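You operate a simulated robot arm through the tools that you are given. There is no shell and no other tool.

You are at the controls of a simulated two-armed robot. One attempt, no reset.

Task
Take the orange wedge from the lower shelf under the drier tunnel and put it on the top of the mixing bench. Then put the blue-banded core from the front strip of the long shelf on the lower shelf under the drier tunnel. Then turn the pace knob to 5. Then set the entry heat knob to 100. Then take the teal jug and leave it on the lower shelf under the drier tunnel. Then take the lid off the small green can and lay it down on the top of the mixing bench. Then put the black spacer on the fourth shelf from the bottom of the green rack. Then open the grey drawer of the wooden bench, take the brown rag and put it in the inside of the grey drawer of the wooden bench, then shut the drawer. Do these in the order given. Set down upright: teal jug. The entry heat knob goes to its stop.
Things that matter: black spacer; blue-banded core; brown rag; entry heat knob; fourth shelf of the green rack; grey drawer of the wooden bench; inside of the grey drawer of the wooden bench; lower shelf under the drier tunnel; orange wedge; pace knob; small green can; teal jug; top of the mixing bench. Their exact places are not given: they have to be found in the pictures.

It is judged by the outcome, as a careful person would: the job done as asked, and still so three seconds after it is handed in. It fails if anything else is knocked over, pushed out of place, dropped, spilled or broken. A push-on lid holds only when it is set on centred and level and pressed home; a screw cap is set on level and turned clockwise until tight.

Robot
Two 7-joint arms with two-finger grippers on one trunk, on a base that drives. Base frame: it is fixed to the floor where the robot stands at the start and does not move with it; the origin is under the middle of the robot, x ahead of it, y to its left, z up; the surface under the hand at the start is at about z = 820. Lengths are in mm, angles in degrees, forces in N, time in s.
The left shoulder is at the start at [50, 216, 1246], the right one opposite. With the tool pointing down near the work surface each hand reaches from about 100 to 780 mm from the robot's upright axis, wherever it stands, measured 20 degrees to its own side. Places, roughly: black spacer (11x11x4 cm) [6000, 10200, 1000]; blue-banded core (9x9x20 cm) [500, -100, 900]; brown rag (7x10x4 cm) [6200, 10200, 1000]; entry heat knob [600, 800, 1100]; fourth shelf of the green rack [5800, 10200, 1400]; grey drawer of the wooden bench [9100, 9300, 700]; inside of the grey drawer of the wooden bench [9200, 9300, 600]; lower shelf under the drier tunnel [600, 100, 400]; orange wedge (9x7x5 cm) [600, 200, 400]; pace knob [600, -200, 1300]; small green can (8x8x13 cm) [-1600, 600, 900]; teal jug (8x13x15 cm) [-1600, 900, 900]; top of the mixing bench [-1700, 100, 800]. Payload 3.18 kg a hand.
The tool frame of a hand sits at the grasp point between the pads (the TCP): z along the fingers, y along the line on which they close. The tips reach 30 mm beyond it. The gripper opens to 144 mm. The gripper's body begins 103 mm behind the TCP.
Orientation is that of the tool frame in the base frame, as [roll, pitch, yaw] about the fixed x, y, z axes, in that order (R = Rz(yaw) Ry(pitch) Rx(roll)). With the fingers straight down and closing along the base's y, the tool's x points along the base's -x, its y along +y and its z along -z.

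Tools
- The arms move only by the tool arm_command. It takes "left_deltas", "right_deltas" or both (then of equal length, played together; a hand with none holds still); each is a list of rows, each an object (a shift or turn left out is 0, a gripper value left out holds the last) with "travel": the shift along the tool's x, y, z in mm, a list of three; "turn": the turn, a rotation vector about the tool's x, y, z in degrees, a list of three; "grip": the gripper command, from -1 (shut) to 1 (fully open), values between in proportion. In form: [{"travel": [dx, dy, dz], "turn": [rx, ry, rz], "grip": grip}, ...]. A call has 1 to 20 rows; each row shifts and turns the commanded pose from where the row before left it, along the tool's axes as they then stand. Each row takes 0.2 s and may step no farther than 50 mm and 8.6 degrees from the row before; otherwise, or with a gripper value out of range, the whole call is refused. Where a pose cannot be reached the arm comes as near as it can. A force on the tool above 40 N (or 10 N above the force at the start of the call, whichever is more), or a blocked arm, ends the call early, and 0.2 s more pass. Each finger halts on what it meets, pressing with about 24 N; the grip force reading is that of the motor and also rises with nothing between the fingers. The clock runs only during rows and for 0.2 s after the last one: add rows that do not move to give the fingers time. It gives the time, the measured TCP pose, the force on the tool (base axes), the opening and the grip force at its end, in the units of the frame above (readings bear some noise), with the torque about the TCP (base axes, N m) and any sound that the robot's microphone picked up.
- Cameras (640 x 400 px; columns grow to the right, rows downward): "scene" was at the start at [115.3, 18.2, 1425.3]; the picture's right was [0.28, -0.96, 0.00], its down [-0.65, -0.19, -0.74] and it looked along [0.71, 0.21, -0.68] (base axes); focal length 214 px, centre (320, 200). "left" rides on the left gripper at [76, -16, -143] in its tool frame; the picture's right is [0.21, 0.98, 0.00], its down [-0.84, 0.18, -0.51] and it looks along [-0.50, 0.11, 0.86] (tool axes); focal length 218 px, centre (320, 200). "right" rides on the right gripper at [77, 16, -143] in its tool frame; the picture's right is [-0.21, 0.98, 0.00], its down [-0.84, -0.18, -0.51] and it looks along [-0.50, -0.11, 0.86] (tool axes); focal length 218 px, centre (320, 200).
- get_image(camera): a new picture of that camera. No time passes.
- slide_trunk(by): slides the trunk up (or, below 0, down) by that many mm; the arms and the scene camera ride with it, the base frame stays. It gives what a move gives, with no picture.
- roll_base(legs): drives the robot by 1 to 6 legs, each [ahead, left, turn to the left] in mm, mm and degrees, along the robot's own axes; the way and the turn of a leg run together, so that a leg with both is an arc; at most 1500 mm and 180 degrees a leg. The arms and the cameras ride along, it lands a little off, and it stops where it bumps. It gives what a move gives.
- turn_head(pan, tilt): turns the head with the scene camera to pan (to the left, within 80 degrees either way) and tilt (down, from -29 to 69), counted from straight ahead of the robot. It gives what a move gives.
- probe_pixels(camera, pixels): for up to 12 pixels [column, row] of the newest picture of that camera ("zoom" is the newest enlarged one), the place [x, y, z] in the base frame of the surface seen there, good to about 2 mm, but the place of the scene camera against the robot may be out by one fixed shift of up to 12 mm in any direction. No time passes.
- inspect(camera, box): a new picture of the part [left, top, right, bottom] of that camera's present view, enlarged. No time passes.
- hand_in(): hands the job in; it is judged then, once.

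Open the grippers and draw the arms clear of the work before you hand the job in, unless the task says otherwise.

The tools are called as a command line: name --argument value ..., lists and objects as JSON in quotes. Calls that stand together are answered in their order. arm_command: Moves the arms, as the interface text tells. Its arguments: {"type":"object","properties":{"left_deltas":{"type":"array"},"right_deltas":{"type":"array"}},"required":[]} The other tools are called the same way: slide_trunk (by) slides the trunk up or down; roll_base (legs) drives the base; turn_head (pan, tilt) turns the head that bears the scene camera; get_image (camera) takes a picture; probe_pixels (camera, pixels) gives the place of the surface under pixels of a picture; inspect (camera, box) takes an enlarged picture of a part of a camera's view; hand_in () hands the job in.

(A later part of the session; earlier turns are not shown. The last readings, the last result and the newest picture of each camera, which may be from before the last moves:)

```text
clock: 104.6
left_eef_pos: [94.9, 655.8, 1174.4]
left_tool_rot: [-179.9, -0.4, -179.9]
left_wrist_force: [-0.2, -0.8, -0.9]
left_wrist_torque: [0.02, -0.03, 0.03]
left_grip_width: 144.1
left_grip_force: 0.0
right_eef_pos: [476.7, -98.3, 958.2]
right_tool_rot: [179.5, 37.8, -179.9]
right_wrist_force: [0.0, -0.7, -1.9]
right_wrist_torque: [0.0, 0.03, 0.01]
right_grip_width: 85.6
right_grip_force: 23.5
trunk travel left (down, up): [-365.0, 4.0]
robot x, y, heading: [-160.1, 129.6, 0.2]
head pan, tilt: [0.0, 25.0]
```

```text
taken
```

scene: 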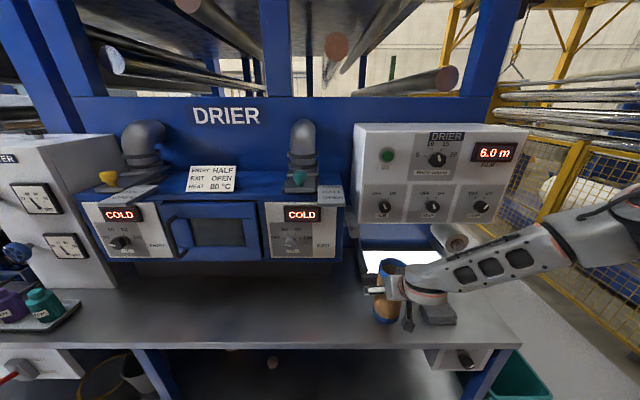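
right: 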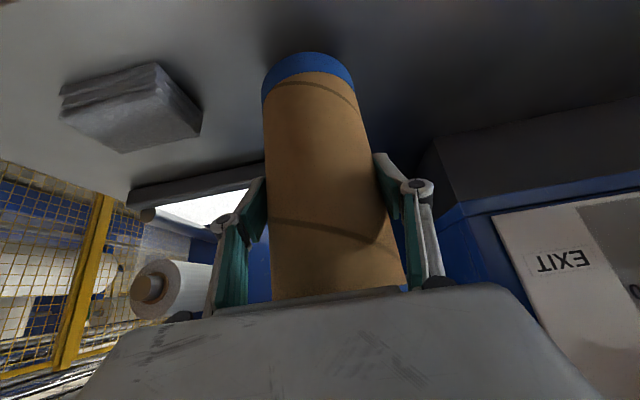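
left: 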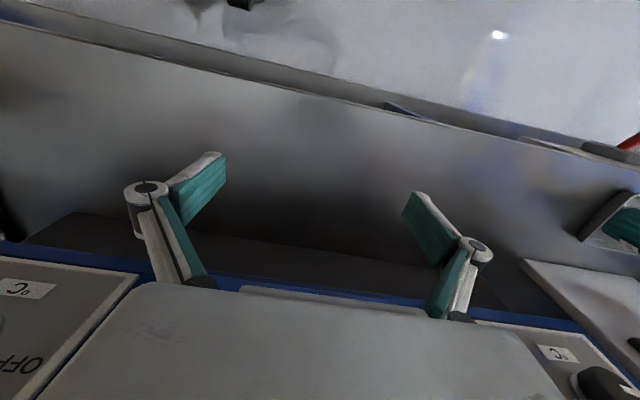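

The core is lifted and steady. I back out 300 mm, strafe left 60 mm and lower the trunk by 360 mm.

roll_base --legs '[[-300, 0, 0], [0, 60, 0]]'

slide_trunk --by -360

get_image --camera "scene"

```text
clock: 107.5
left_eef_pos: [-205.8, 716.2, 1173.6]
left_tool_rot: [180.0, -0.4, -179.7]
left_wrist_force: [0.5, 0.8, -0.1]
left_wrist_torque: [0.0, 0.0, 0.02]
left_grip_width: 144.1
left_grip_force: 0.1
right_eef_pos: [176.4, -38.1, 957.0]
right_tool_rot: [179.4, 37.7, -179.6]
right_wrist_force: [-0.6, -0.7, -1.9]
right_wrist_torque: [-0.03, 0.04, -0.03]
right_grip_width: 85.2
right_grip_force: 24.4
trunk travel left (down, up): [-365.0, 4.0]
robot x, y, heading: [-457.8, 184.8, 0.6]
head pan, tilt: [0.0, 25.0]
```

```text
clock: 111.0
left_eef_pos: [-207.5, 716.2, 814.7]
left_tool_rot: [180.0, -0.4, -179.7]
left_wrist_force: [-0.2, 1.0, -0.6]
left_wrist_torque: [-0.02, -0.02, 0.0]
left_grip_width: 144.0
left_grip_force: 0.1
right_eef_pos: [82.8, -38.9, 440.1]
right_tool_rot: [179.5, 16.6, -179.7]
right_wrist_force: [-0.7, 0.4, -0.9]
right_wrist_torque: [0.03, 0.0, -0.03]
right_grip_width: 85.2
right_grip_force: 24.1
trunk travel left (down, up): [-5.0, 364.0]
robot x, y, heading: [-458.5, 184.9, 0.5]
head pan, tilt: [0.0, 25.0]
```

```text
taken
```

scene: 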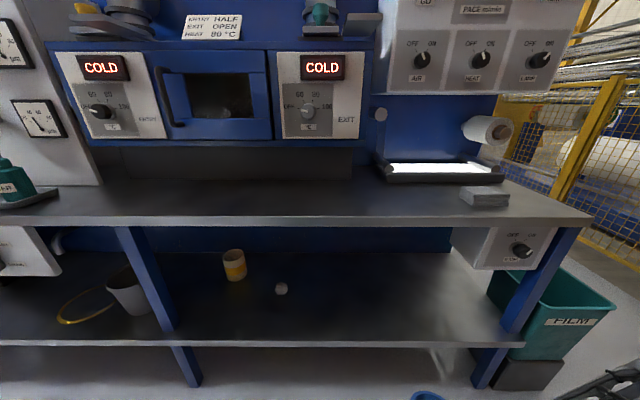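

The trunk came down but the right hand dropped further than that (z 440, tilt only 16.6°). I look at the hand and the core before anything else.

get_image --camera "right"

turn_head --pan -20 --tilt 50

get_image --camera "scene"

```text
taken
```

right: 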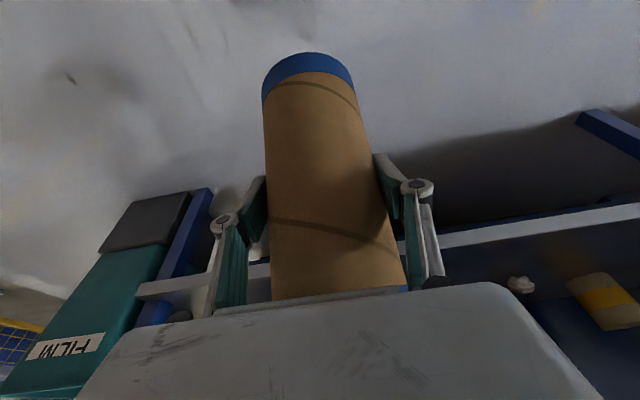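

```text
clock: 111.9
left_eef_pos: [-207.7, 715.3, 813.9]
left_tool_rot: [180.0, -0.5, -179.7]
left_wrist_force: [0.5, 0.4, 1.0]
left_wrist_torque: [-0.06, -0.01, 0.01]
left_grip_width: 144.1
left_grip_force: 0.0
right_eef_pos: [84.5, -39.5, 438.4]
right_tool_rot: [179.4, 16.6, -179.7]
right_wrist_force: [0.4, 1.2, -2.3]
right_wrist_torque: [0.02, 0.01, -0.01]
right_grip_width: 85.2
right_grip_force: 24.1
trunk travel left (down, up): [-5.0, 364.0]
robot x, y, heading: [-453.1, 187.4, 0.3]
head pan, tilt: [-20.0, 50.0]
```

```text
taken
```

scene: 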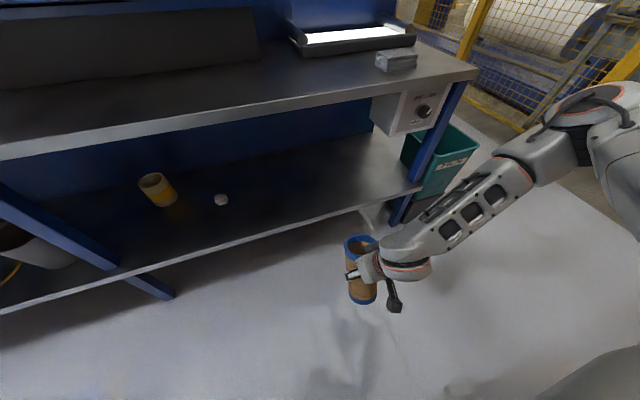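

The core is still firmly held, only tilted with the hand. I restore height, reach and the 37.7° tilt so the core is upright again.

arm_command --right_deltas '[{"travel": [-36, 0, -10.1]}, {"travel": [-36, 0, -10.1]}, {"travel": [-36, 0, -10.1]}, {"turn": [0, -7.05, 0]}, {"turn": [0, -7.05, 0]}, {"turn": [0, -7.05, 0]}, {"travel": [0, 0, 0]}]'

get_image --camera "scene"

```text
clock: 113.5
left_eef_pos: [-206.4, 715.3, 814.3]
left_tool_rot: [179.9, -0.4, -179.7]
left_wrist_force: [0.4, 0.5, 0.2]
left_wrist_torque: [0.05, 0.01, 0.01]
left_grip_width: 144.1
left_grip_force: 0.1
right_eef_pos: [191.0, -22.7, 509.9]
right_tool_rot: [178.8, 30.0, -179.8]
right_wrist_force: [0.5, -0.2, -3.9]
right_wrist_torque: [0.05, 0.0, -0.02]
right_grip_width: 85.2
right_grip_force: 24.3
right hand out of reach, approached as far as the arm can: row 5, 6
trunk travel left (down, up): [-5.0, 364.0]
robot x, y, heading: [-457.7, 186.0, 0.1]
head pan, tilt: [-20.0, 50.0]
```

```text
taken
```

scene: 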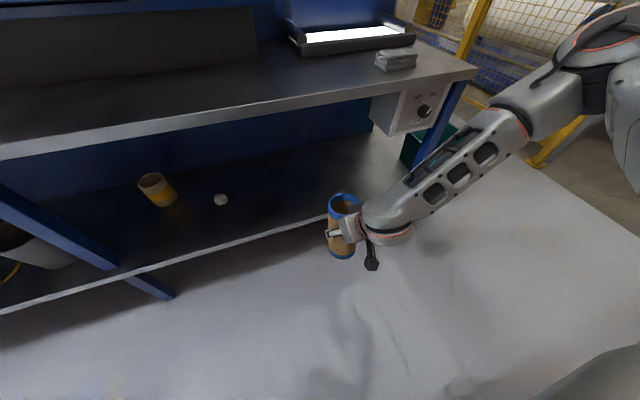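

Now the tilt reaches 30° at the limit (core leaning 7.7°). I try shifting the hand slightly right and lower to gain more tilt.

arm_command --right_deltas '[{"travel": [10, -35, 17]}, {"travel": [0, -35, 0]}, {"turn": [0, -4, 0]}, {"turn": [0, -3.7, 0]}, {"travel": [0, 0, 0]}]'

```text
clock: 114.7
left_eef_pos: [-207.9, 715.0, 815.0]
left_tool_rot: [-180.0, -0.4, -179.6]
left_wrist_force: [-0.2, 0.9, 0.0]
left_wrist_torque: [-0.05, -0.01, 0.06]
left_grip_width: 144.0
left_grip_force: 0.1
right_eef_pos: [204.7, -64.4, 497.8]
right_tool_rot: [178.9, 29.5, -179.8]
right_wrist_force: [0.3, 0.2, -2.9]
right_wrist_torque: [-0.01, 0.0, 0.0]
right_grip_width: 85.3
right_grip_force: 24.1
right hand out of reach, approached as far as the arm can: row 1, 2, 3, 4
trunk travel left (down, up): [-5.0, 364.0]
robot x, y, heading: [-458.7, 186.5, 0.3]
head pan, tilt: [-20.0, 50.0]
```

The limit stays near 29.5°; since the tilt is about the closing axis, the core can pivot flat in the grip as it is set down. I drive ahead 150 mm first and check clearances at the table edge.

roll_base --legs '[[150, 0, 0]]'

get_image --camera "scene"

get_image --camera "right"

```text
clock: 116.1
left_eef_pos: [-59.3, 715.6, 814.0]
left_tool_rot: [179.9, -0.4, -179.7]
left_wrist_force: [-0.4, 0.4, 0.2]
left_wrist_torque: [0.02, -0.01, 0.03]
left_grip_width: 144.1
left_grip_force: 0.1
right_eef_pos: [353.1, -64.2, 498.0]
right_tool_rot: [178.8, 29.5, -179.8]
right_wrist_force: [-0.6, 0.3, -1.3]
right_wrist_torque: [0.0, 0.02, -0.06]
right_grip_width: 85.3
right_grip_force: 23.6
trunk travel left (down, up): [-5.0, 364.0]
robot x, y, heading: [-311.1, 187.5, 0.3]
head pan, tilt: [-20.0, 50.0]
```

```text
taken
```

scene: 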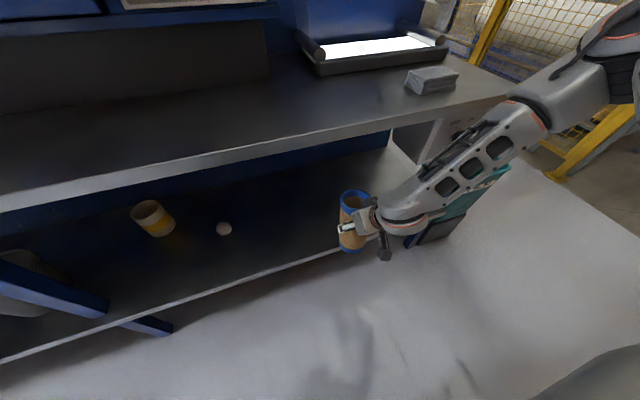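

```text
taken
```

right: 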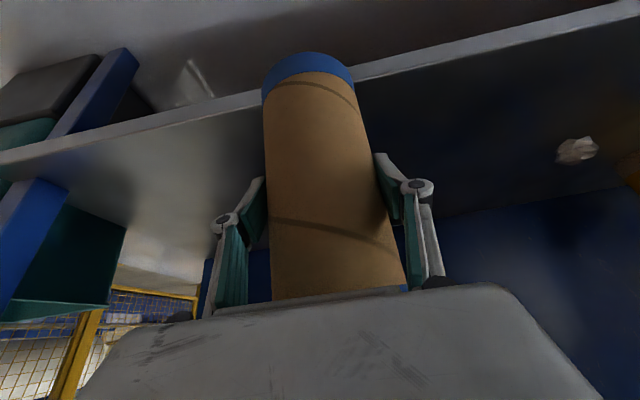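

I probe the wrist/forearm top points and core to check the clearance to the table edge (x≈385, z≈790).

probe_pixels --camera "scene" --pixels '[[395, 200], [410, 190], [430, 175], [460, 150], [490, 130], [510, 110], [355, 205], [345, 200], [372, 215], [385, 255], [350, 190], [300, 180]]'

probe_pixels --camera "right" --pixels '[[310, 65], [310, 130], [310, 250], [280, 80], [345, 80], [200, 130], [450, 120], [560, 120]]'

```text
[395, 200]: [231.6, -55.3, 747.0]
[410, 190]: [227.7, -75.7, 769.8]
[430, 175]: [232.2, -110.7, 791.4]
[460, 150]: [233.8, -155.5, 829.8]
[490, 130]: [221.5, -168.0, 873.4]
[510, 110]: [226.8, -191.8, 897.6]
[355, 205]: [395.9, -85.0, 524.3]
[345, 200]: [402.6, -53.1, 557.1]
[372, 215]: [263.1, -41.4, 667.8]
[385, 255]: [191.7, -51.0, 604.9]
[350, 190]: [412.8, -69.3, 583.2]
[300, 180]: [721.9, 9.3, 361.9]
```

```text
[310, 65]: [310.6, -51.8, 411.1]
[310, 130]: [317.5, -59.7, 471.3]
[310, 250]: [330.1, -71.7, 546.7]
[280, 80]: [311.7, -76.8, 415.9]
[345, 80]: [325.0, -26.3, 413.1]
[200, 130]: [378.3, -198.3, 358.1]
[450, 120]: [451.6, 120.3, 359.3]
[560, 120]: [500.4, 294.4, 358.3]
```

The forearm would come too near the table edge if I just drove in, so I extend the arm forward 60 mm instead (making it straighter) and then try more tilt.

arm_command --right_deltas '[{"travel": [-26.1, 0, 14.8]}, {"travel": [-26.1, 0, 14.8]}, {"turn": [0, -4, 0]}, {"turn": [0, -4, 0]}, {"travel": [0, 0, 0]}]'

get_image --camera "scene"

```text
clock: 117.3
left_eef_pos: [-59.4, 717.8, 814.7]
left_tool_rot: [-180.0, -0.4, -179.7]
left_wrist_force: [0.1, -0.4, 0.4]
left_wrist_torque: [0.01, 0.03, -0.02]
left_grip_width: 144.2
left_grip_force: 0.0
right_eef_pos: [413.2, -63.2, 497.7]
right_tool_rot: [178.8, 33.6, -179.9]
right_wrist_force: [-0.8, -0.7, -1.3]
right_wrist_torque: [-0.02, -0.01, 0.01]
right_grip_width: 85.2
right_grip_force: 24.3
right hand out of reach, approached as far as the arm can: row 4
trunk travel left (down, up): [-5.0, 364.0]
robot x, y, heading: [-312.4, 186.6, 0.5]
head pan, tilt: [-20.0, 50.0]
```

```text
taken
```

scene: 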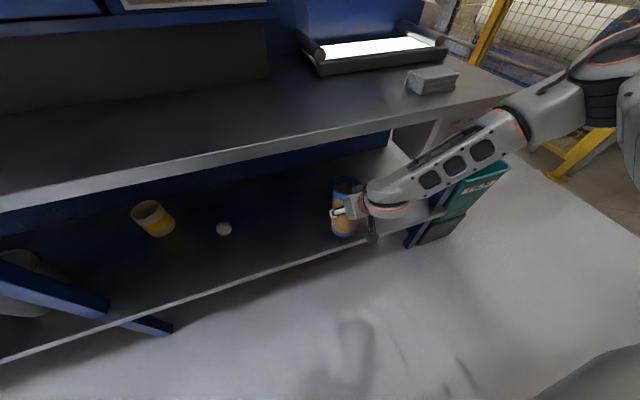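

Extending helps: tilt is 33.6°. I extend another 40 mm and tilt the rest.

arm_command --right_deltas '[{"travel": [-33.3, 0, 22.1]}, {"turn": [0, -4.1, 0]}, {"travel": [0, 0, 0]}]'

get_image --camera "scene"

get_image --camera "right"

```text
clock: 118.1
left_eef_pos: [-59.1, 715.2, 813.4]
left_tool_rot: [-180.0, -0.4, -179.7]
left_wrist_force: [-0.7, -0.5, -0.6]
left_wrist_torque: [-0.04, 0.0, 0.04]
left_grip_width: 144.0
left_grip_force: 0.1
right_eef_pos: [452.9, -62.5, 497.2]
right_tool_rot: [178.9, 35.6, -179.9]
right_wrist_force: [0.0, 0.6, -2.6]
right_wrist_torque: [0.0, 0.03, 0.01]
right_grip_width: 85.2
right_grip_force: 23.6
trunk travel left (down, up): [-5.0, 364.0]
robot x, y, heading: [-309.7, 185.4, 0.3]
head pan, tilt: [-20.0, 50.0]
```

```text
taken
```

scene: 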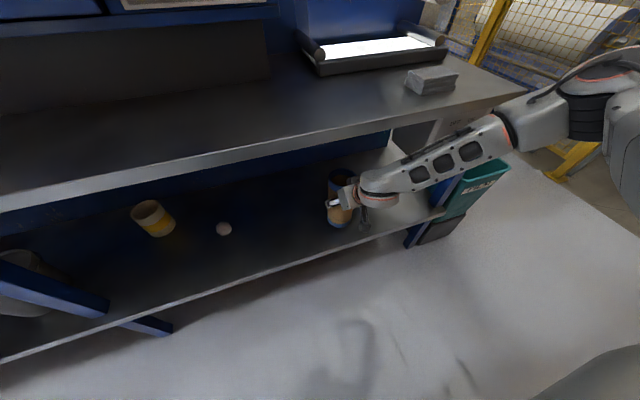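

```text
taken
```

right: 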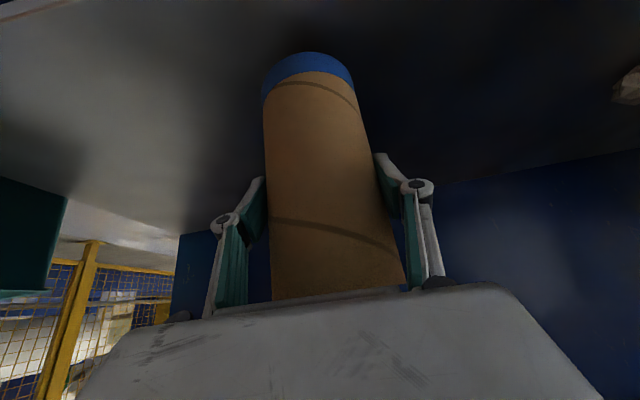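

Tilt is now 35.6° and the core stands over the shelf at x≈460. I lower 22 mm, then feel for contact in small steps.

arm_command --right_deltas '[{"travel": [6.4, 0, 8.9]}, {"travel": [6.4, 0, 8.9]}, {"travel": [0, 0, 0]}]'

arm_command --right_deltas '[{"travel": [1.16, 0, 1.63]}, {"travel": [1.16, 0, 1.63]}, {"travel": [1.16, 0, 1.63]}, {"travel": [0, 0, 0]}]'

```text
clock: 118.9
left_eef_pos: [-58.6, 717.5, 812.6]
left_tool_rot: [180.0, -0.4, -179.7]
left_wrist_force: [-0.4, 0.0, -0.1]
left_wrist_torque: [0.01, 0.0, 0.0]
left_grip_width: 143.8
left_grip_force: 0.0
right_eef_pos: [453.7, -62.8, 498.5]
right_tool_rot: [178.8, 35.6, -179.8]
right_wrist_force: [0.3, -0.6, -2.2]
right_wrist_torque: [-0.01, 0.0, 0.02]
right_grip_width: 85.3
right_grip_force: 23.6
right hand out of reach, approached as far as the arm can: row 1, 2
trunk travel left (down, up): [-5.0, 364.0]
robot x, y, heading: [-310.5, 186.5, 0.4]
head pan, tilt: [-20.0, 50.0]
```

```text
clock: 119.9
left_eef_pos: [-60.3, 717.2, 814.1]
left_tool_rot: [-180.0, -0.4, -179.6]
left_wrist_force: [0.0, -0.6, -0.7]
left_wrist_torque: [0.0, 0.01, 0.05]
left_grip_width: 144.0
left_grip_force: 0.1
right_eef_pos: [452.7, -62.1, 498.5]
right_tool_rot: [178.7, 35.6, -180.0]
right_wrist_force: [0.4, 0.7, -2.5]
right_wrist_torque: [0.01, 0.04, 0.01]
right_grip_width: 85.3
right_grip_force: 23.9
right hand out of reach, approached as far as the arm can: row 2
trunk travel left (down, up): [-5.0, 364.0]
robot x, y, heading: [-311.5, 186.7, 0.3]
head pan, tilt: [-20.0, 50.0]
```

Downward is out of reach at this extension. I drive ahead 45 mm and then bring the hand back and down relative to the robot.

roll_base --legs '[[45, 0, 0]]'

arm_command --right_deltas '[{"travel": [17, 0, -5.5]}, {"travel": [13, 0, 2]}, {"travel": [6, 0, 8]}, {"travel": [0, 0, 0]}]'

```text
clock: 120.8
left_eef_pos: [-14.5, 715.6, 813.9]
left_tool_rot: [180.0, -0.6, -179.6]
left_wrist_force: [0.1, 0.5, -0.1]
left_wrist_torque: [-0.01, 0.03, 0.0]
left_grip_width: 144.5
left_grip_force: 0.1
right_eef_pos: [498.4, -62.5, 496.9]
right_tool_rot: [178.8, 35.5, -179.8]
right_wrist_force: [0.0, 0.3, -2.1]
right_wrist_torque: [-0.01, -0.02, 0.0]
right_grip_width: 85.0
right_grip_force: 23.8
trunk travel left (down, up): [-5.0, 364.0]
robot x, y, heading: [-267.9, 183.1, 0.2]
head pan, tilt: [-20.0, 50.0]
```

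```text
clock: 121.8
left_eef_pos: [-14.7, 716.9, 814.1]
left_tool_rot: [180.0, -0.4, -179.6]
left_wrist_force: [-0.1, -0.1, 0.0]
left_wrist_torque: [0.02, 0.0, 0.0]
left_grip_width: 143.9
left_grip_force: 0.1
right_eef_pos: [482.1, -66.3, 493.6]
right_tool_rot: [178.9, 35.4, -179.8]
right_wrist_force: [-0.9, -1.0, -2.0]
right_wrist_torque: [0.01, 0.04, -0.01]
right_grip_width: 85.3
right_grip_force: 24.9
right hand out of reach, approached as far as the arm can: row 1, 2, 3
trunk travel left (down, up): [-5.0, 364.0]
robot x, y, heading: [-264.1, 185.7, 0.4]
head pan, tilt: [-20.0, 50.0]
```

The wrist is at its bend limit, so I reduce the tilt 4° and then lower; the core can pivot flat in the pads.

arm_command --right_deltas '[{"turn": [0, 4, 0]}, {"travel": [4.3, 0, 6.8]}, {"travel": [4.3, 0, 6.8]}, {"travel": [0, 0, 0]}]'

```text
clock: 122.8
left_eef_pos: [-15.1, 716.8, 813.9]
left_tool_rot: [-180.0, -0.4, -179.6]
left_wrist_force: [-0.6, 0.9, 0.0]
left_wrist_torque: [-0.01, -0.01, -0.02]
left_grip_width: 144.1
left_grip_force: 0.0
right_eef_pos: [481.9, -67.4, 478.9]
right_tool_rot: [178.9, 31.6, -179.8]
right_wrist_force: [-0.3, 0.1, -1.6]
right_wrist_torque: [0.02, 0.03, 0.01]
right_grip_width: 84.9
right_grip_force: 23.5
trunk travel left (down, up): [-5.0, 364.0]
robot x, y, heading: [-264.7, 187.7, 0.2]
head pan, tilt: [-20.0, 50.0]
```

Now z=479; the low edge of the core is ~6 mm over the shelf. I lower in 2 mm steps watching the force.

arm_command --right_deltas '[{"travel": [1.05, 0, 1.7]}, {"travel": [1.05, 0, 1.7]}, {"travel": [1.05, 0, 1.7]}, {"travel": [1.05, 0, 1.7]}, {"travel": [0, 0, 0]}]'

```text
clock: 124.0
left_eef_pos: [-14.7, 716.7, 815.6]
left_tool_rot: [-180.0, -0.2, -179.6]
left_wrist_force: [0.6, 0.6, 0.5]
left_wrist_torque: [0.03, 0.01, -0.01]
left_grip_width: 144.0
left_grip_force: 0.2
right_eef_pos: [481.8, -65.9, 473.1]
right_tool_rot: [178.8, 31.9, -179.7]
right_wrist_force: [-5.2, -0.1, 17.7]
right_wrist_torque: [-0.18, -0.19, -0.07]
right_grip_width: 85.3
right_grip_force: 23.9
trunk travel left (down, up): [-5.0, 364.0]
robot x, y, heading: [-266.3, 190.6, 0.3]
head pan, tilt: [-20.0, 50.0]
```

Contact at z=473 (17.7 N). I press 3 mm more to make the core pivot flat.

arm_command --right_deltas '[{"travel": [0.8, 0, 1.3]}, {"travel": [0.8, 0, 1.3]}, {"travel": [0, 0, 0]}]'

get_image --camera "right"

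```text
clock: 124.8
left_eef_pos: [-16.0, 716.4, 813.1]
left_tool_rot: [180.0, -0.2, -179.7]
left_wrist_force: [-0.2, 0.5, -0.3]
left_wrist_torque: [0.01, -0.02, 0.0]
left_grip_width: 144.2
left_grip_force: 0.1
right_eef_pos: [481.4, -67.0, 467.9]
right_tool_rot: [178.9, 31.6, -179.7]
right_wrist_force: [-5.4, -2.2, 14.9]
right_wrist_torque: [-0.23, -0.13, -0.09]
right_grip_width: 85.1
right_grip_force: 24.2
trunk travel left (down, up): [-5.0, 364.0]
robot x, y, heading: [-266.4, 184.4, 0.3]
head pan, tilt: [-20.0, 50.0]
```

```text
taken
```

right: 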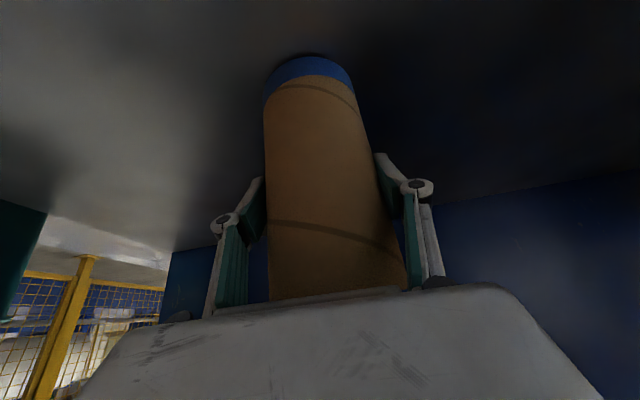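

Probably flat now. I probe the core's near surface at several heights to see whether it is upright.

probe_pixels --camera "right" --pixels '[[312, 72], [315, 120], [322, 180], [330, 250], [335, 285], [300, 40], [420, 80]]'

inspect --camera "scene" --box '[280, 140, 440, 260]'

```text
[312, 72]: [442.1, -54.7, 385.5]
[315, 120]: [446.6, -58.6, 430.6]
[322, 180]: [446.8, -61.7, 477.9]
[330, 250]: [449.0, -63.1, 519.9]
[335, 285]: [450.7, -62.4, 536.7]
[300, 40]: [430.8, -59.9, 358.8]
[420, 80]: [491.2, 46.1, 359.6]
```

```text
3.33 times, centred on (360, 200) of scene
```

zoom: 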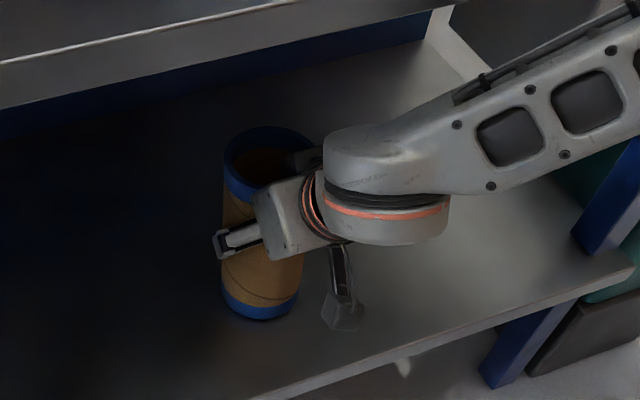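

The core leans only ~3°. I press 1.5 mm more and then open the gripper.

arm_command --right_deltas '[{"travel": [0.8, 0, 1.3]}, {"travel": [0, 0, 0]}]'

arm_command --right_deltas '[{"grip": 0.3}, {"grip": 0.5}, {"grip": 0.7}, {"grip": 0.9}, {"grip": 0.9}]'

get_image --camera "right"

```text
clock: 125.4
left_eef_pos: [-16.3, 716.7, 814.5]
left_tool_rot: [180.0, -0.3, -179.7]
left_wrist_force: [0.5, 0.8, 0.4]
left_wrist_torque: [0.04, 0.0, 0.0]
left_grip_width: 144.0
left_grip_force: 0.0
right_eef_pos: [480.3, -67.4, 466.9]
right_tool_rot: [178.9, 31.7, -179.8]
right_wrist_force: [-7.0, -1.6, 16.2]
right_wrist_torque: [-0.28, -0.17, -0.1]
right_grip_width: 84.9
right_grip_force: 24.6
trunk travel left (down, up): [-5.0, 364.0]
robot x, y, heading: [-264.5, 186.7, 0.2]
head pan, tilt: [-20.0, 50.0]
```

```text
clock: 126.6
left_eef_pos: [-16.0, 716.0, 814.5]
left_tool_rot: [180.0, -0.5, -179.6]
left_wrist_force: [0.7, 0.2, -0.1]
left_wrist_torque: [-0.02, -0.05, -0.01]
left_grip_width: 144.1
left_grip_force: 0.0
right_eef_pos: [482.3, -66.7, 464.7]
right_tool_rot: [178.9, 31.6, -179.8]
right_wrist_force: [0.5, 0.7, -0.6]
right_wrist_torque: [0.01, 0.01, -0.01]
right_grip_width: 136.9
right_grip_force: 0.0
trunk travel left (down, up): [-5.0, 364.0]
robot x, y, heading: [-265.8, 185.0, 0.6]
head pan, tilt: [-20.0, 50.0]
```

```text
taken
```

right: 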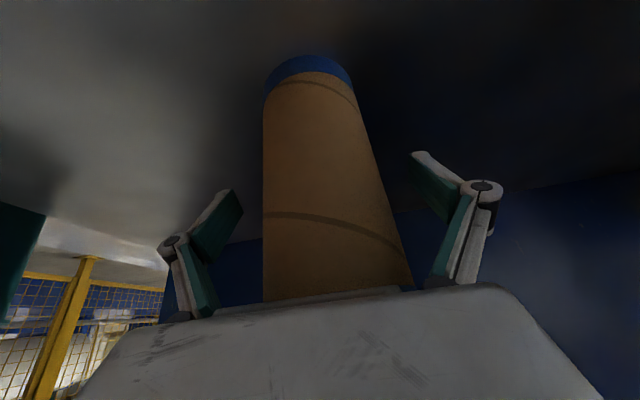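

The core stands free. I back straight out.

roll_base --legs '[[-350, 0, 0]]'

get_image --camera "scene"

```text
clock: 128.8
left_eef_pos: [-363.3, 714.3, 814.6]
left_tool_rot: [179.9, -0.4, -179.5]
left_wrist_force: [0.6, 0.1, -0.1]
left_wrist_torque: [0.01, 0.0, 0.01]
left_grip_width: 143.8
left_grip_force: 0.1
right_eef_pos: [132.2, -67.6, 465.9]
right_tool_rot: [178.9, 31.6, -179.9]
right_wrist_force: [-0.4, -0.4, 0.8]
right_wrist_torque: [0.03, 0.01, 0.01]
right_grip_width: 137.0
right_grip_force: 0.1
trunk travel left (down, up): [-5.0, 364.0]
robot x, y, heading: [-615.3, 187.6, 0.3]
head pan, tilt: [-20.0, 50.0]
```

```text
taken
```

scene: 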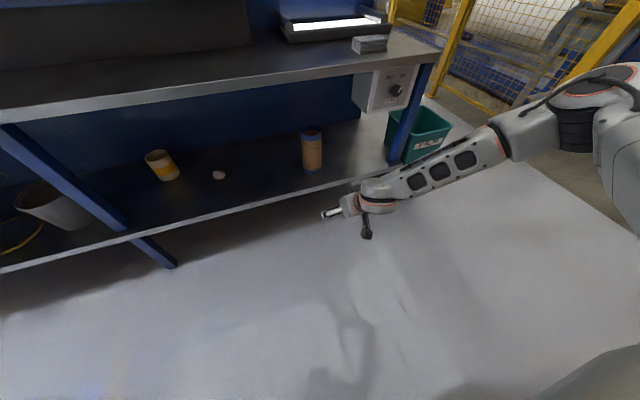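

The core stands upright on the lower shelf. Now the knobs: I raise the trunk and look at the control panels.

slide_trunk --by 360

turn_head --pan -15 --tilt 8

get_image --camera "scene"

```text
clock: 132.3
left_eef_pos: [-364.7, 714.3, 1174.3]
left_tool_rot: [180.0, -0.4, -179.7]
left_wrist_force: [0.5, 0.0, 0.3]
left_wrist_torque: [0.0, -0.02, 0.01]
left_grip_width: 143.8
left_grip_force: 0.0
right_eef_pos: [131.7, -67.7, 825.4]
right_tool_rot: [178.8, 31.6, -179.8]
right_wrist_force: [1.1, 0.4, 0.3]
right_wrist_torque: [0.03, 0.02, 0.02]
right_grip_width: 136.8
right_grip_force: 0.0
trunk travel left (down, up): [-365.0, 4.0]
robot x, y, heading: [-619.1, 189.1, -0.0]
head pan, tilt: [-20.0, 50.0]
```

```text
clock: 133.4
left_eef_pos: [-363.9, 714.8, 1174.4]
left_tool_rot: [-180.0, -0.4, -179.6]
left_wrist_force: [0.3, 1.0, 0.6]
left_wrist_torque: [-0.02, -0.01, -0.01]
left_grip_width: 144.3
left_grip_force: 0.0
right_eef_pos: [131.7, -68.1, 825.5]
right_tool_rot: [178.9, 31.6, -179.8]
right_wrist_force: [0.6, 0.3, 0.8]
right_wrist_torque: [0.0, 0.01, -0.01]
right_grip_width: 136.7
right_grip_force: 0.0
trunk travel left (down, up): [-365.0, 4.0]
robot x, y, heading: [-614.9, 185.7, 0.2]
head pan, tilt: [-15.0, 8.0]
```

```text
taken
```

scene: 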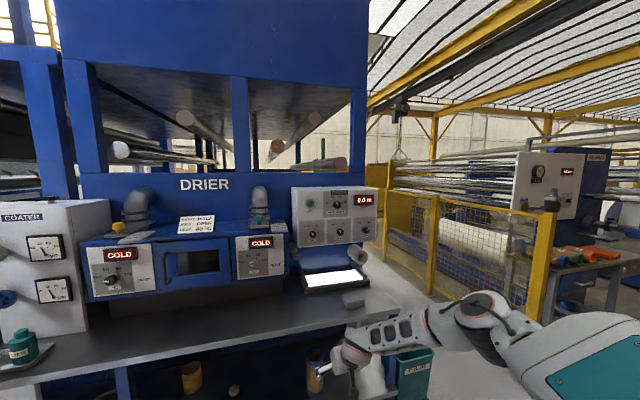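

I enlarge the pace panel at (335,215).

inspect --camera "scene" --box '[285, 180, 385, 250]'

probe_pixels --camera "zoom" --pixels '[[345, 90], [345, 110], [300, 120], [360, 70], [320, 60], [170, 120], [360, 150], [345, 150], [500, 120], [300, 300]]'

inspect --camera "scene" --box '[80, 210, 290, 310]'

```text
5.71 times, centred on (335, 215) of scene
```

zoom: 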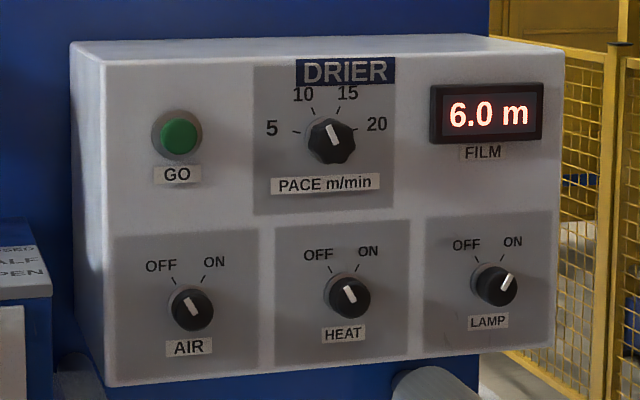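

```text
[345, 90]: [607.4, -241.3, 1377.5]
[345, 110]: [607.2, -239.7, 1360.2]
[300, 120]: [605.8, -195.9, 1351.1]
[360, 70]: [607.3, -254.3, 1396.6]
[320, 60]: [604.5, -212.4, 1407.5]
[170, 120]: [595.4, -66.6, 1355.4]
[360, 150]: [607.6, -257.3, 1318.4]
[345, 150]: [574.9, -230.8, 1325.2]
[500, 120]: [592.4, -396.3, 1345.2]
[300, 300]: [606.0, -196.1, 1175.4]
```

```text
3.05 times, centred on (185, 260) of scene
```

zoom: 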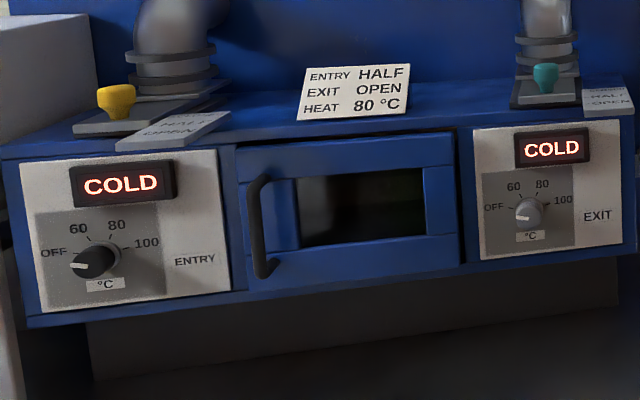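

The pace dial reads 5 at about −75°, 10 at −25°, 15 at +25°, 20 at +75°; the knob is near (590,−230,1330). I raise the right hand in free space and tilt it toward horizontal.

arm_command --right_deltas '[{"travel": [-4, 0, -44.6]}, {"travel": [-4, 0, -44.6]}, {"travel": [-4, 0, -44.6]}, {"travel": [-4, 0, -44.6]}, {"travel": [-4, 0, -44.6]}, {"turn": [0, -8.5, 0]}, {"turn": [0, -8.5, 0]}, {"turn": [0, -8.5, 0]}, {"travel": [0, 0, 0]}]'

inspect --camera "scene" --box '[320, 188, 360, 213]'

```text
clock: 135.4
left_eef_pos: [-363.9, 715.1, 1173.8]
left_tool_rot: [179.9, -0.4, -179.7]
left_wrist_force: [0.0, 0.2, -0.7]
left_wrist_torque: [-0.05, 0.01, 0.01]
left_grip_width: 144.0
left_grip_force: 0.0
right_eef_pos: [31.3, -74.4, 1026.0]
right_tool_rot: [178.6, 48.7, 179.8]
right_wrist_force: [0.6, 0.6, 0.7]
right_wrist_torque: [0.0, -0.03, -0.05]
right_grip_width: 136.9
right_grip_force: 0.1
right hand out of reach, approached as far as the arm can: row 8
trunk travel left (down, up): [-365.0, 4.0]
robot x, y, heading: [-614.2, 184.9, 0.3]
head pan, tilt: [-15.0, 8.0]
```

```text
16.00 times, centred on (340, 200) of scene
```

zoom: 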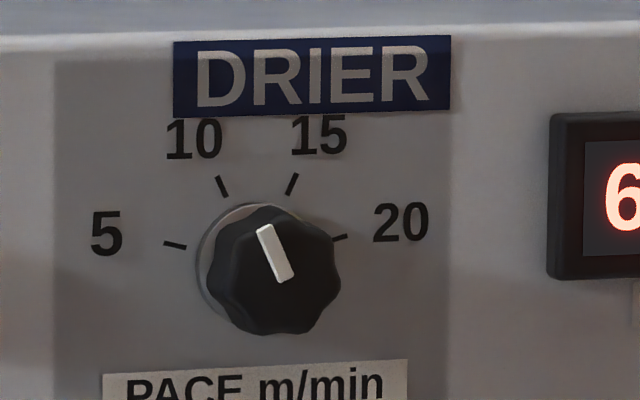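

The pointer sits near 10 (about −18°); it must turn roughly 57° counter-clockwise. I raise the hand 270 mm to allow more tilt and tilt further toward horizontal.

arm_command --right_deltas '[{"travel": [-33.8, 0, -29.7]}, {"travel": [-33.8, 0, -29.7]}, {"travel": [-33.8, 0, -29.7]}, {"travel": [-33.8, 0, -29.7]}, {"travel": [-33.8, 0, -29.7]}, {"travel": [-33.8, 0, -29.7]}, {"turn": [0, -8.5, 0]}, {"turn": [0, -8.5, 0]}, {"turn": [0, -8.5, 0]}, {"turn": [0, -8.5, 0]}, {"turn": [0, -7.3, 0]}, {"travel": [0, 0, 0]}]'

get_image --camera "right"

get_image --camera "scene"

```text
clock: 138.0
left_eef_pos: [-364.4, 715.2, 1174.4]
left_tool_rot: [179.9, -0.4, -179.6]
left_wrist_force: [-0.8, -0.1, 1.1]
left_wrist_torque: [0.03, -0.01, 0.02]
left_grip_width: 144.1
left_grip_force: 0.0
right_eef_pos: [33.1, -77.8, 1295.2]
right_tool_rot: [177.0, 71.1, 178.0]
right_wrist_force: [0.1, 0.3, -0.1]
right_wrist_torque: [0.01, -0.02, -0.01]
right_grip_width: 136.9
right_grip_force: 0.1
right hand out of reach, approached as far as the arm can: row 10, 11
trunk travel left (down, up): [-365.0, 4.0]
robot x, y, heading: [-615.7, 184.5, 0.4]
head pan, tilt: [-15.0, 8.0]
```

```text
taken
```

right: 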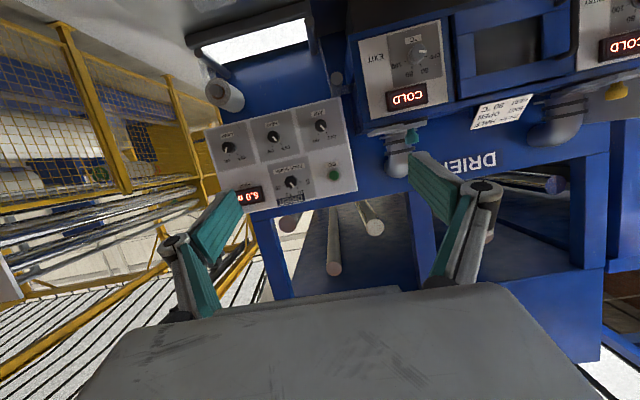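

```text
taken
```

scene: 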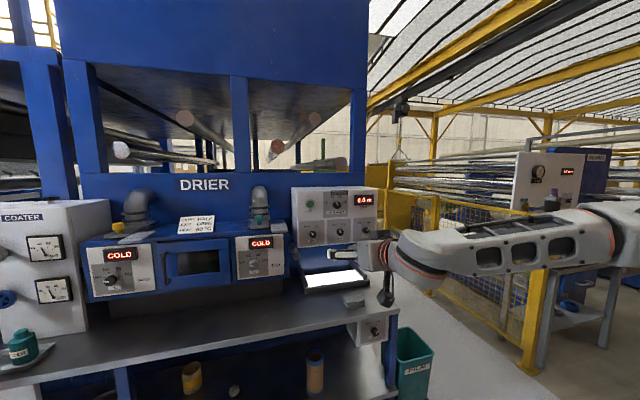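

The tilt is 71° at the wrist's limit here; extending the arm straightens it. I extend 110 mm and tilt on.

arm_command --right_deltas '[{"travel": [-12, 0, 34.6]}, {"travel": [-12, 0, 34.6]}, {"travel": [-12, 0, 34.6]}, {"turn": [0, -6.3, 0]}, {"turn": [0, -6.3, 0]}, {"turn": [0, -6.3, 0]}, {"travel": [0, 0, 0]}]'

```text
clock: 139.6
left_eef_pos: [-363.4, 713.8, 1175.0]
left_tool_rot: [179.9, -0.5, -179.6]
left_wrist_force: [1.2, 0.1, -0.7]
left_wrist_torque: [-0.01, 0.04, 0.01]
left_grip_width: 144.1
left_grip_force: 0.1
right_eef_pos: [144.2, -78.9, 1296.4]
right_tool_rot: [176.5, 74.2, 177.5]
right_wrist_force: [0.7, 0.0, -0.1]
right_wrist_torque: [0.03, 0.01, 0.0]
right_grip_width: 137.1
right_grip_force: 0.1
right hand out of reach, approached as far as the arm can: row 4, 5, 6
trunk travel left (down, up): [-365.0, 4.0]
robot x, y, heading: [-616.1, 183.7, 0.3]
head pan, tilt: [-15.0, 8.0]
```

Still limited; the reach with a forward-pointing tool is longer, so I extend another 130 mm and tilt.

arm_command --right_deltas '[{"travel": [-11, 0, 42]}, {"travel": [-11, 0, 42]}, {"travel": [-11, 0, 42]}, {"turn": [0, -5.3, 0]}, {"turn": [0, -5.3, 0]}, {"turn": [0, -5.3, 0]}, {"travel": [0, 0, 0]}]'

get_image --camera "scene"

```text
clock: 141.2
left_eef_pos: [-364.6, 714.6, 1174.3]
left_tool_rot: [180.0, -0.4, -179.6]
left_wrist_force: [-0.4, 0.3, -0.6]
left_wrist_torque: [-0.03, 0.0, 0.01]
left_grip_width: 143.9
left_grip_force: 0.1
right_eef_pos: [274.8, -81.8, 1298.7]
right_tool_rot: [175.0, 79.2, 175.9]
right_wrist_force: [-0.1, -0.8, -0.1]
right_wrist_torque: [-0.01, -0.03, 0.01]
right_grip_width: 137.1
right_grip_force: 0.0
right hand out of reach, approached as far as the arm can: row 4, 5, 6
trunk travel left (down, up): [-365.0, 4.0]
robot x, y, heading: [-614.4, 185.3, 0.3]
head pan, tilt: [-15.0, 8.0]
```

```text
taken
```

scene: 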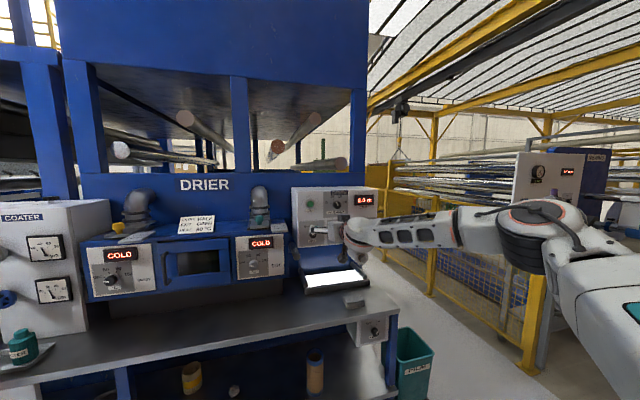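

Tilt only reaches 79°, because the forearm comes from the right. If the hand points to the robot's left while the robot faces right, the wrist bends less; I start yawing the hand left in free space while drawing it back.

arm_command --right_deltas '[{"travel": [0, 0, -35]}, {"travel": [0, 0, -35]}, {"turn": [-6.9, 0, -1.3]}, {"turn": [-6.9, 0, -1.3]}, {"turn": [-6.9, 0, -1.3]}, {"travel": [0, 0, -35]}, {"turn": [-6.9, 0, -1.3]}, {"turn": [-6.9, 0, -1.3]}, {"turn": [-6.9, 0, -1.3]}, {"travel": [0, 0, 0]}]'

get_image --camera "scene"

```text
clock: 143.4
left_eef_pos: [-364.2, 715.4, 1174.0]
left_tool_rot: [-180.0, -0.4, -179.8]
left_wrist_force: [-0.5, 0.4, 0.0]
left_wrist_torque: [0.01, 0.0, -0.03]
left_grip_width: 144.0
left_grip_force: 0.2
right_eef_pos: [229.1, -96.6, 1308.4]
right_tool_rot: [175.8, 79.9, -141.2]
right_wrist_force: [-0.3, -0.8, 0.4]
right_wrist_torque: [-0.02, 0.0, -0.01]
right_grip_width: 137.0
right_grip_force: 0.0
right hand out of reach, approached as far as the arm can: row 1, 2
trunk travel left (down, up): [-365.0, 4.0]
robot x, y, heading: [-617.8, 187.7, 0.1]
head pan, tilt: [-15.0, 8.0]
```

```text
taken
```

scene: 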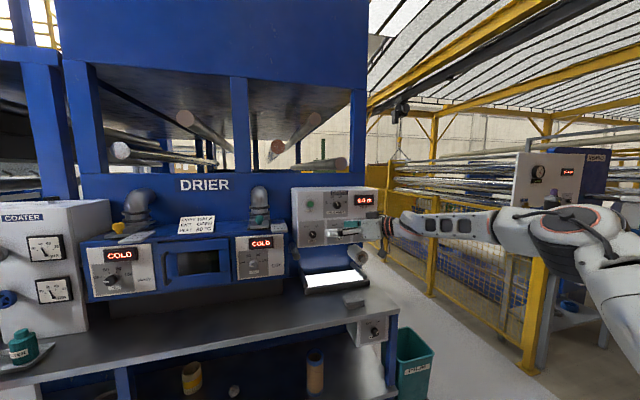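

The hand now points 39° to the left at pitch 80°. I carry it across toward the robot's middle (rel ≈(680,60)) and level it to 90°.

arm_command --right_deltas '[{"travel": [-2.75, 46.5, 10.8]}, {"travel": [-2.75, 46.5, 10.8]}, {"travel": [-2.75, 46.5, 10.8]}, {"travel": [-2.75, 46.5, 10.8]}, {"travel": [-2.75, 46.5, 10.8]}, {"travel": [-2.75, 46.5, 10.8]}, {"travel": [-2.75, 46.5, 10.8]}, {"travel": [-2.75, 46.5, 10.8]}, {"turn": [0, -3.4, 0]}, {"turn": [0, -3.4, 0]}, {"turn": [0, -3.3, 0]}, {"travel": [0, 0, 0]}]'

get_image --camera "scene"

```text
clock: 146.0
left_eef_pos: [-365.2, 715.0, 1175.5]
left_tool_rot: [-180.0, -0.4, -179.6]
left_wrist_force: [0.0, 0.3, -0.1]
left_wrist_torque: [0.01, -0.01, -0.02]
left_grip_width: 144.0
left_grip_force: 0.0
right_eef_pos: [43.3, 235.6, 1319.2]
right_tool_rot: [173.3, 83.1, -143.8]
right_wrist_force: [0.0, -0.2, 0.0]
right_wrist_torque: [-0.01, 0.0, -0.01]
right_grip_width: 136.7
right_grip_force: 0.1
right hand out of reach, approached as far as the arm can: row 10, 11
trunk travel left (down, up): [-365.0, 4.0]
robot x, y, heading: [-613.8, 184.2, 0.2]
head pan, tilt: [-15.0, 8.0]
```

```text
taken
```

scene: 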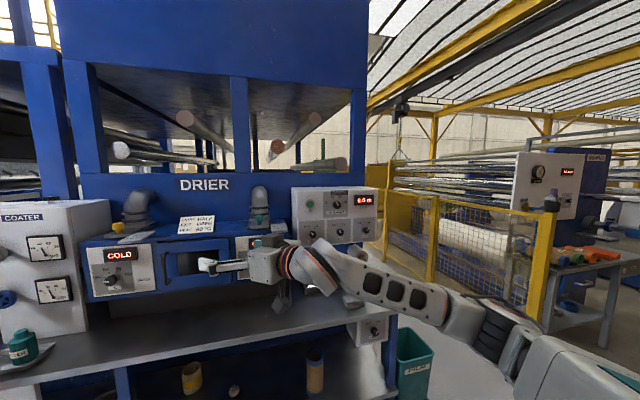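

Pitch is 83° now. Since roll about the tool axis is free for a knob, I try rolling +30° to free the limit and then level it.

arm_command --right_deltas '[{"turn": [0, 0, 7.5]}, {"turn": [0, 0, 7.5]}, {"turn": [0, 0, 7.5]}, {"turn": [0, 0, 7.5]}, {"turn": [-3.4, -5.9, 0]}, {"travel": [0, 0, 0]}]'

```text
clock: 147.4
left_eef_pos: [-363.8, 715.0, 1174.0]
left_tool_rot: [-180.0, -0.5, -179.6]
left_wrist_force: [-0.4, -0.2, -0.1]
left_wrist_torque: [-0.02, -0.02, 0.01]
left_grip_width: 144.1
left_grip_force: 0.0
right_eef_pos: [41.9, 236.9, 1318.5]
right_tool_rot: [103.2, 58.4, 144.4]
right_wrist_force: [0.2, 0.4, -0.8]
right_wrist_torque: [0.0, 0.0, -0.03]
right_grip_width: 136.9
right_grip_force: 0.1
right hand out of reach, approached as far as the arm can: row 5
trunk travel left (down, up): [-365.0, 4.0]
robot x, y, heading: [-620.2, 183.9, 0.2]
head pan, tilt: [-15.0, 8.0]
```

Roll doesn't change the limit (tool still 7° down). I probe the arm's wrist, forearm and elbow to understand the posture.

get_image --camera "scene"

probe_pixels --camera "scene" --pixels '[[212, 265], [260, 265], [290, 265], [315, 265], [340, 275], [370, 285], [420, 300], [460, 320], [500, 345], [540, 360], [600, 370]]'

```text
taken
```

scene: 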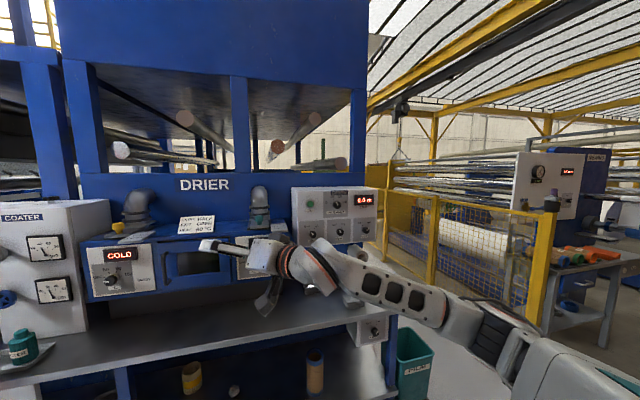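

```text
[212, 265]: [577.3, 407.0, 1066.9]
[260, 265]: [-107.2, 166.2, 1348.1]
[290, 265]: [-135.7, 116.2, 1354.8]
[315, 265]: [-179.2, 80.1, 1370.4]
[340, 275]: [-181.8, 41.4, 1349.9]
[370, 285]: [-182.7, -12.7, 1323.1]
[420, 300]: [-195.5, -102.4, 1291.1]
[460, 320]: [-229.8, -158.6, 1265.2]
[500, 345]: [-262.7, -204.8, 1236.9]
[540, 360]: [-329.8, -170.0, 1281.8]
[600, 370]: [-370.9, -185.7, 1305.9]
```

The bend at the wrist is only ~43°, so the limit is elsewhere; earlier the allowed tilt grew with height relative to the shoulder. I raise the hand 90 mm and try to level it there (the trunk can then be lowered to match).

arm_command --right_deltas '[{"travel": [-38.3, 23, -5.4]}, {"travel": [-38.3, 23, -5.4]}, {"turn": [-3.55, -5.92, 0]}, {"travel": [0, 0, 0]}]'

```text
clock: 148.4
left_eef_pos: [-364.7, 715.2, 1175.2]
left_tool_rot: [-179.9, -0.4, -179.6]
left_wrist_force: [-0.5, 0.2, 0.0]
left_wrist_torque: [-0.02, -0.04, 0.0]
left_grip_width: 144.2
left_grip_force: 0.1
right_eef_pos: [40.4, 238.4, 1409.4]
right_tool_rot: [89.7, 59.1, 133.1]
right_wrist_force: [-0.7, 0.3, -0.4]
right_wrist_torque: [0.02, 0.01, -0.02]
right_grip_width: 136.6
right_grip_force: 0.1
trunk travel left (down, up): [-365.0, 4.0]
robot x, y, heading: [-614.9, 184.0, 0.1]
head pan, tilt: [-15.0, 8.0]
```

Now the tool is exactly horizontal at 123 mm above shoulder height. I test whether, at this relative height, it can also point straight ahead: carry it right and yaw it back.

arm_command --right_deltas '[{"travel": [-24.4, -40.7, -10.5]}, {"travel": [-24.4, -40.7, -10.5]}, {"travel": [-24.4, -40.7, -10.5]}, {"travel": [-24.4, -40.7, -10.5]}, {"travel": [-24.4, -40.7, -10.5]}, {"travel": [-24.4, -40.7, -10.5]}, {"turn": [6.2, -3.71, 0]}, {"turn": [6.2, -3.71, 0]}, {"turn": [6.2, -3.71, 0]}, {"turn": [6.2, -3.71, 0]}, {"turn": [6.2, -3.71, 0]}, {"turn": [6.2, -3.71, 0]}, {"travel": [0, 0, 0]}]'

get_image --camera "scene"

```text
clock: 151.2
left_eef_pos: [-362.5, 714.2, 1174.6]
left_tool_rot: [180.0, -0.4, -179.6]
left_wrist_force: [0.8, 0.4, 0.9]
left_wrist_torque: [0.01, -0.01, 0.0]
left_grip_width: 144.1
left_grip_force: 0.0
right_eef_pos: [178.4, 6.6, 1409.1]
right_tool_rot: [90.0, 59.1, 111.4]
right_wrist_force: [0.0, -0.1, -0.6]
right_wrist_torque: [0.0, 0.02, 0.01]
right_grip_width: 136.4
right_grip_force: 0.0
right hand out of reach, approached as far as the arm can: row 6, 10, 11, 12
trunk travel left (down, up): [-365.0, 4.0]
robot x, y, heading: [-614.9, 185.6, 0.4]
head pan, tilt: [-15.0, 8.0]
```

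```text
taken
```

scene: 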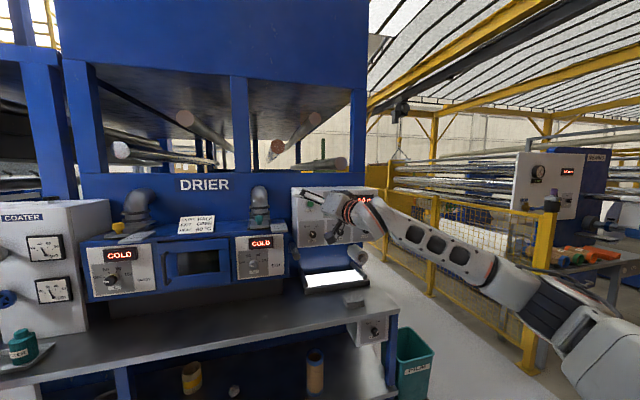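

At 21° left it is still level, which suffices: I turn the base 21.4° right so the tool points squarely at the panel. The left arm stays well clear of the panels there.

roll_base --legs '[[0, 0, -21.6]]'

get_image --camera "right"

```text
clock: 152.8
left_eef_pos: [-187.2, 584.3, 1174.6]
left_tool_rot: [179.9, -0.4, 158.9]
left_wrist_force: [-0.6, 0.5, 1.1]
left_wrist_torque: [0.03, -0.03, 0.02]
left_grip_width: 143.9
left_grip_force: 0.1
right_eef_pos: [58.2, -272.8, 1409.4]
right_tool_rot: [89.9, 59.1, 89.8]
right_wrist_force: [-0.3, 0.6, -0.6]
right_wrist_torque: [-0.02, -0.01, 0.0]
right_grip_width: 136.7
right_grip_force: 0.2
trunk travel left (down, up): [-365.0, 4.0]
robot x, y, heading: [-612.1, 184.6, -21.4]
head pan, tilt: [-15.0, 8.0]
```

```text
taken
```

right: 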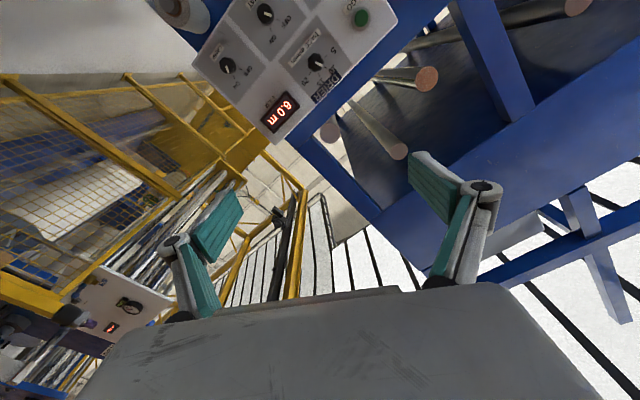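

The tool now points straight along +x. I lower the trunk 78 mm to bring the hand to the knob's height, checking that the arm keeps its pose.

slide_trunk --by -78

get_image --camera "right"

```text
clock: 153.9
left_eef_pos: [-186.3, 585.9, 1096.4]
left_tool_rot: [180.0, -0.3, 158.8]
left_wrist_force: [-0.1, -0.2, -0.2]
left_wrist_torque: [0.0, -0.06, -0.03]
left_grip_width: 143.9
left_grip_force: 0.1
right_eef_pos: [56.2, -271.7, 1332.6]
right_tool_rot: [89.6, 59.2, 89.7]
right_wrist_force: [0.6, 0.6, -0.6]
right_wrist_torque: [0.02, 0.02, 0.0]
right_grip_width: 136.6
right_grip_force: 0.1
trunk travel left (down, up): [-287.0, 82.0]
robot x, y, heading: [-617.3, 182.6, -21.2]
head pan, tilt: [-15.0, 8.0]
```

```text
taken
```

right: 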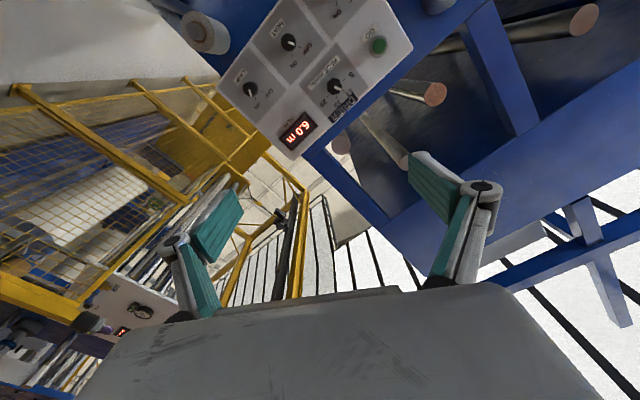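

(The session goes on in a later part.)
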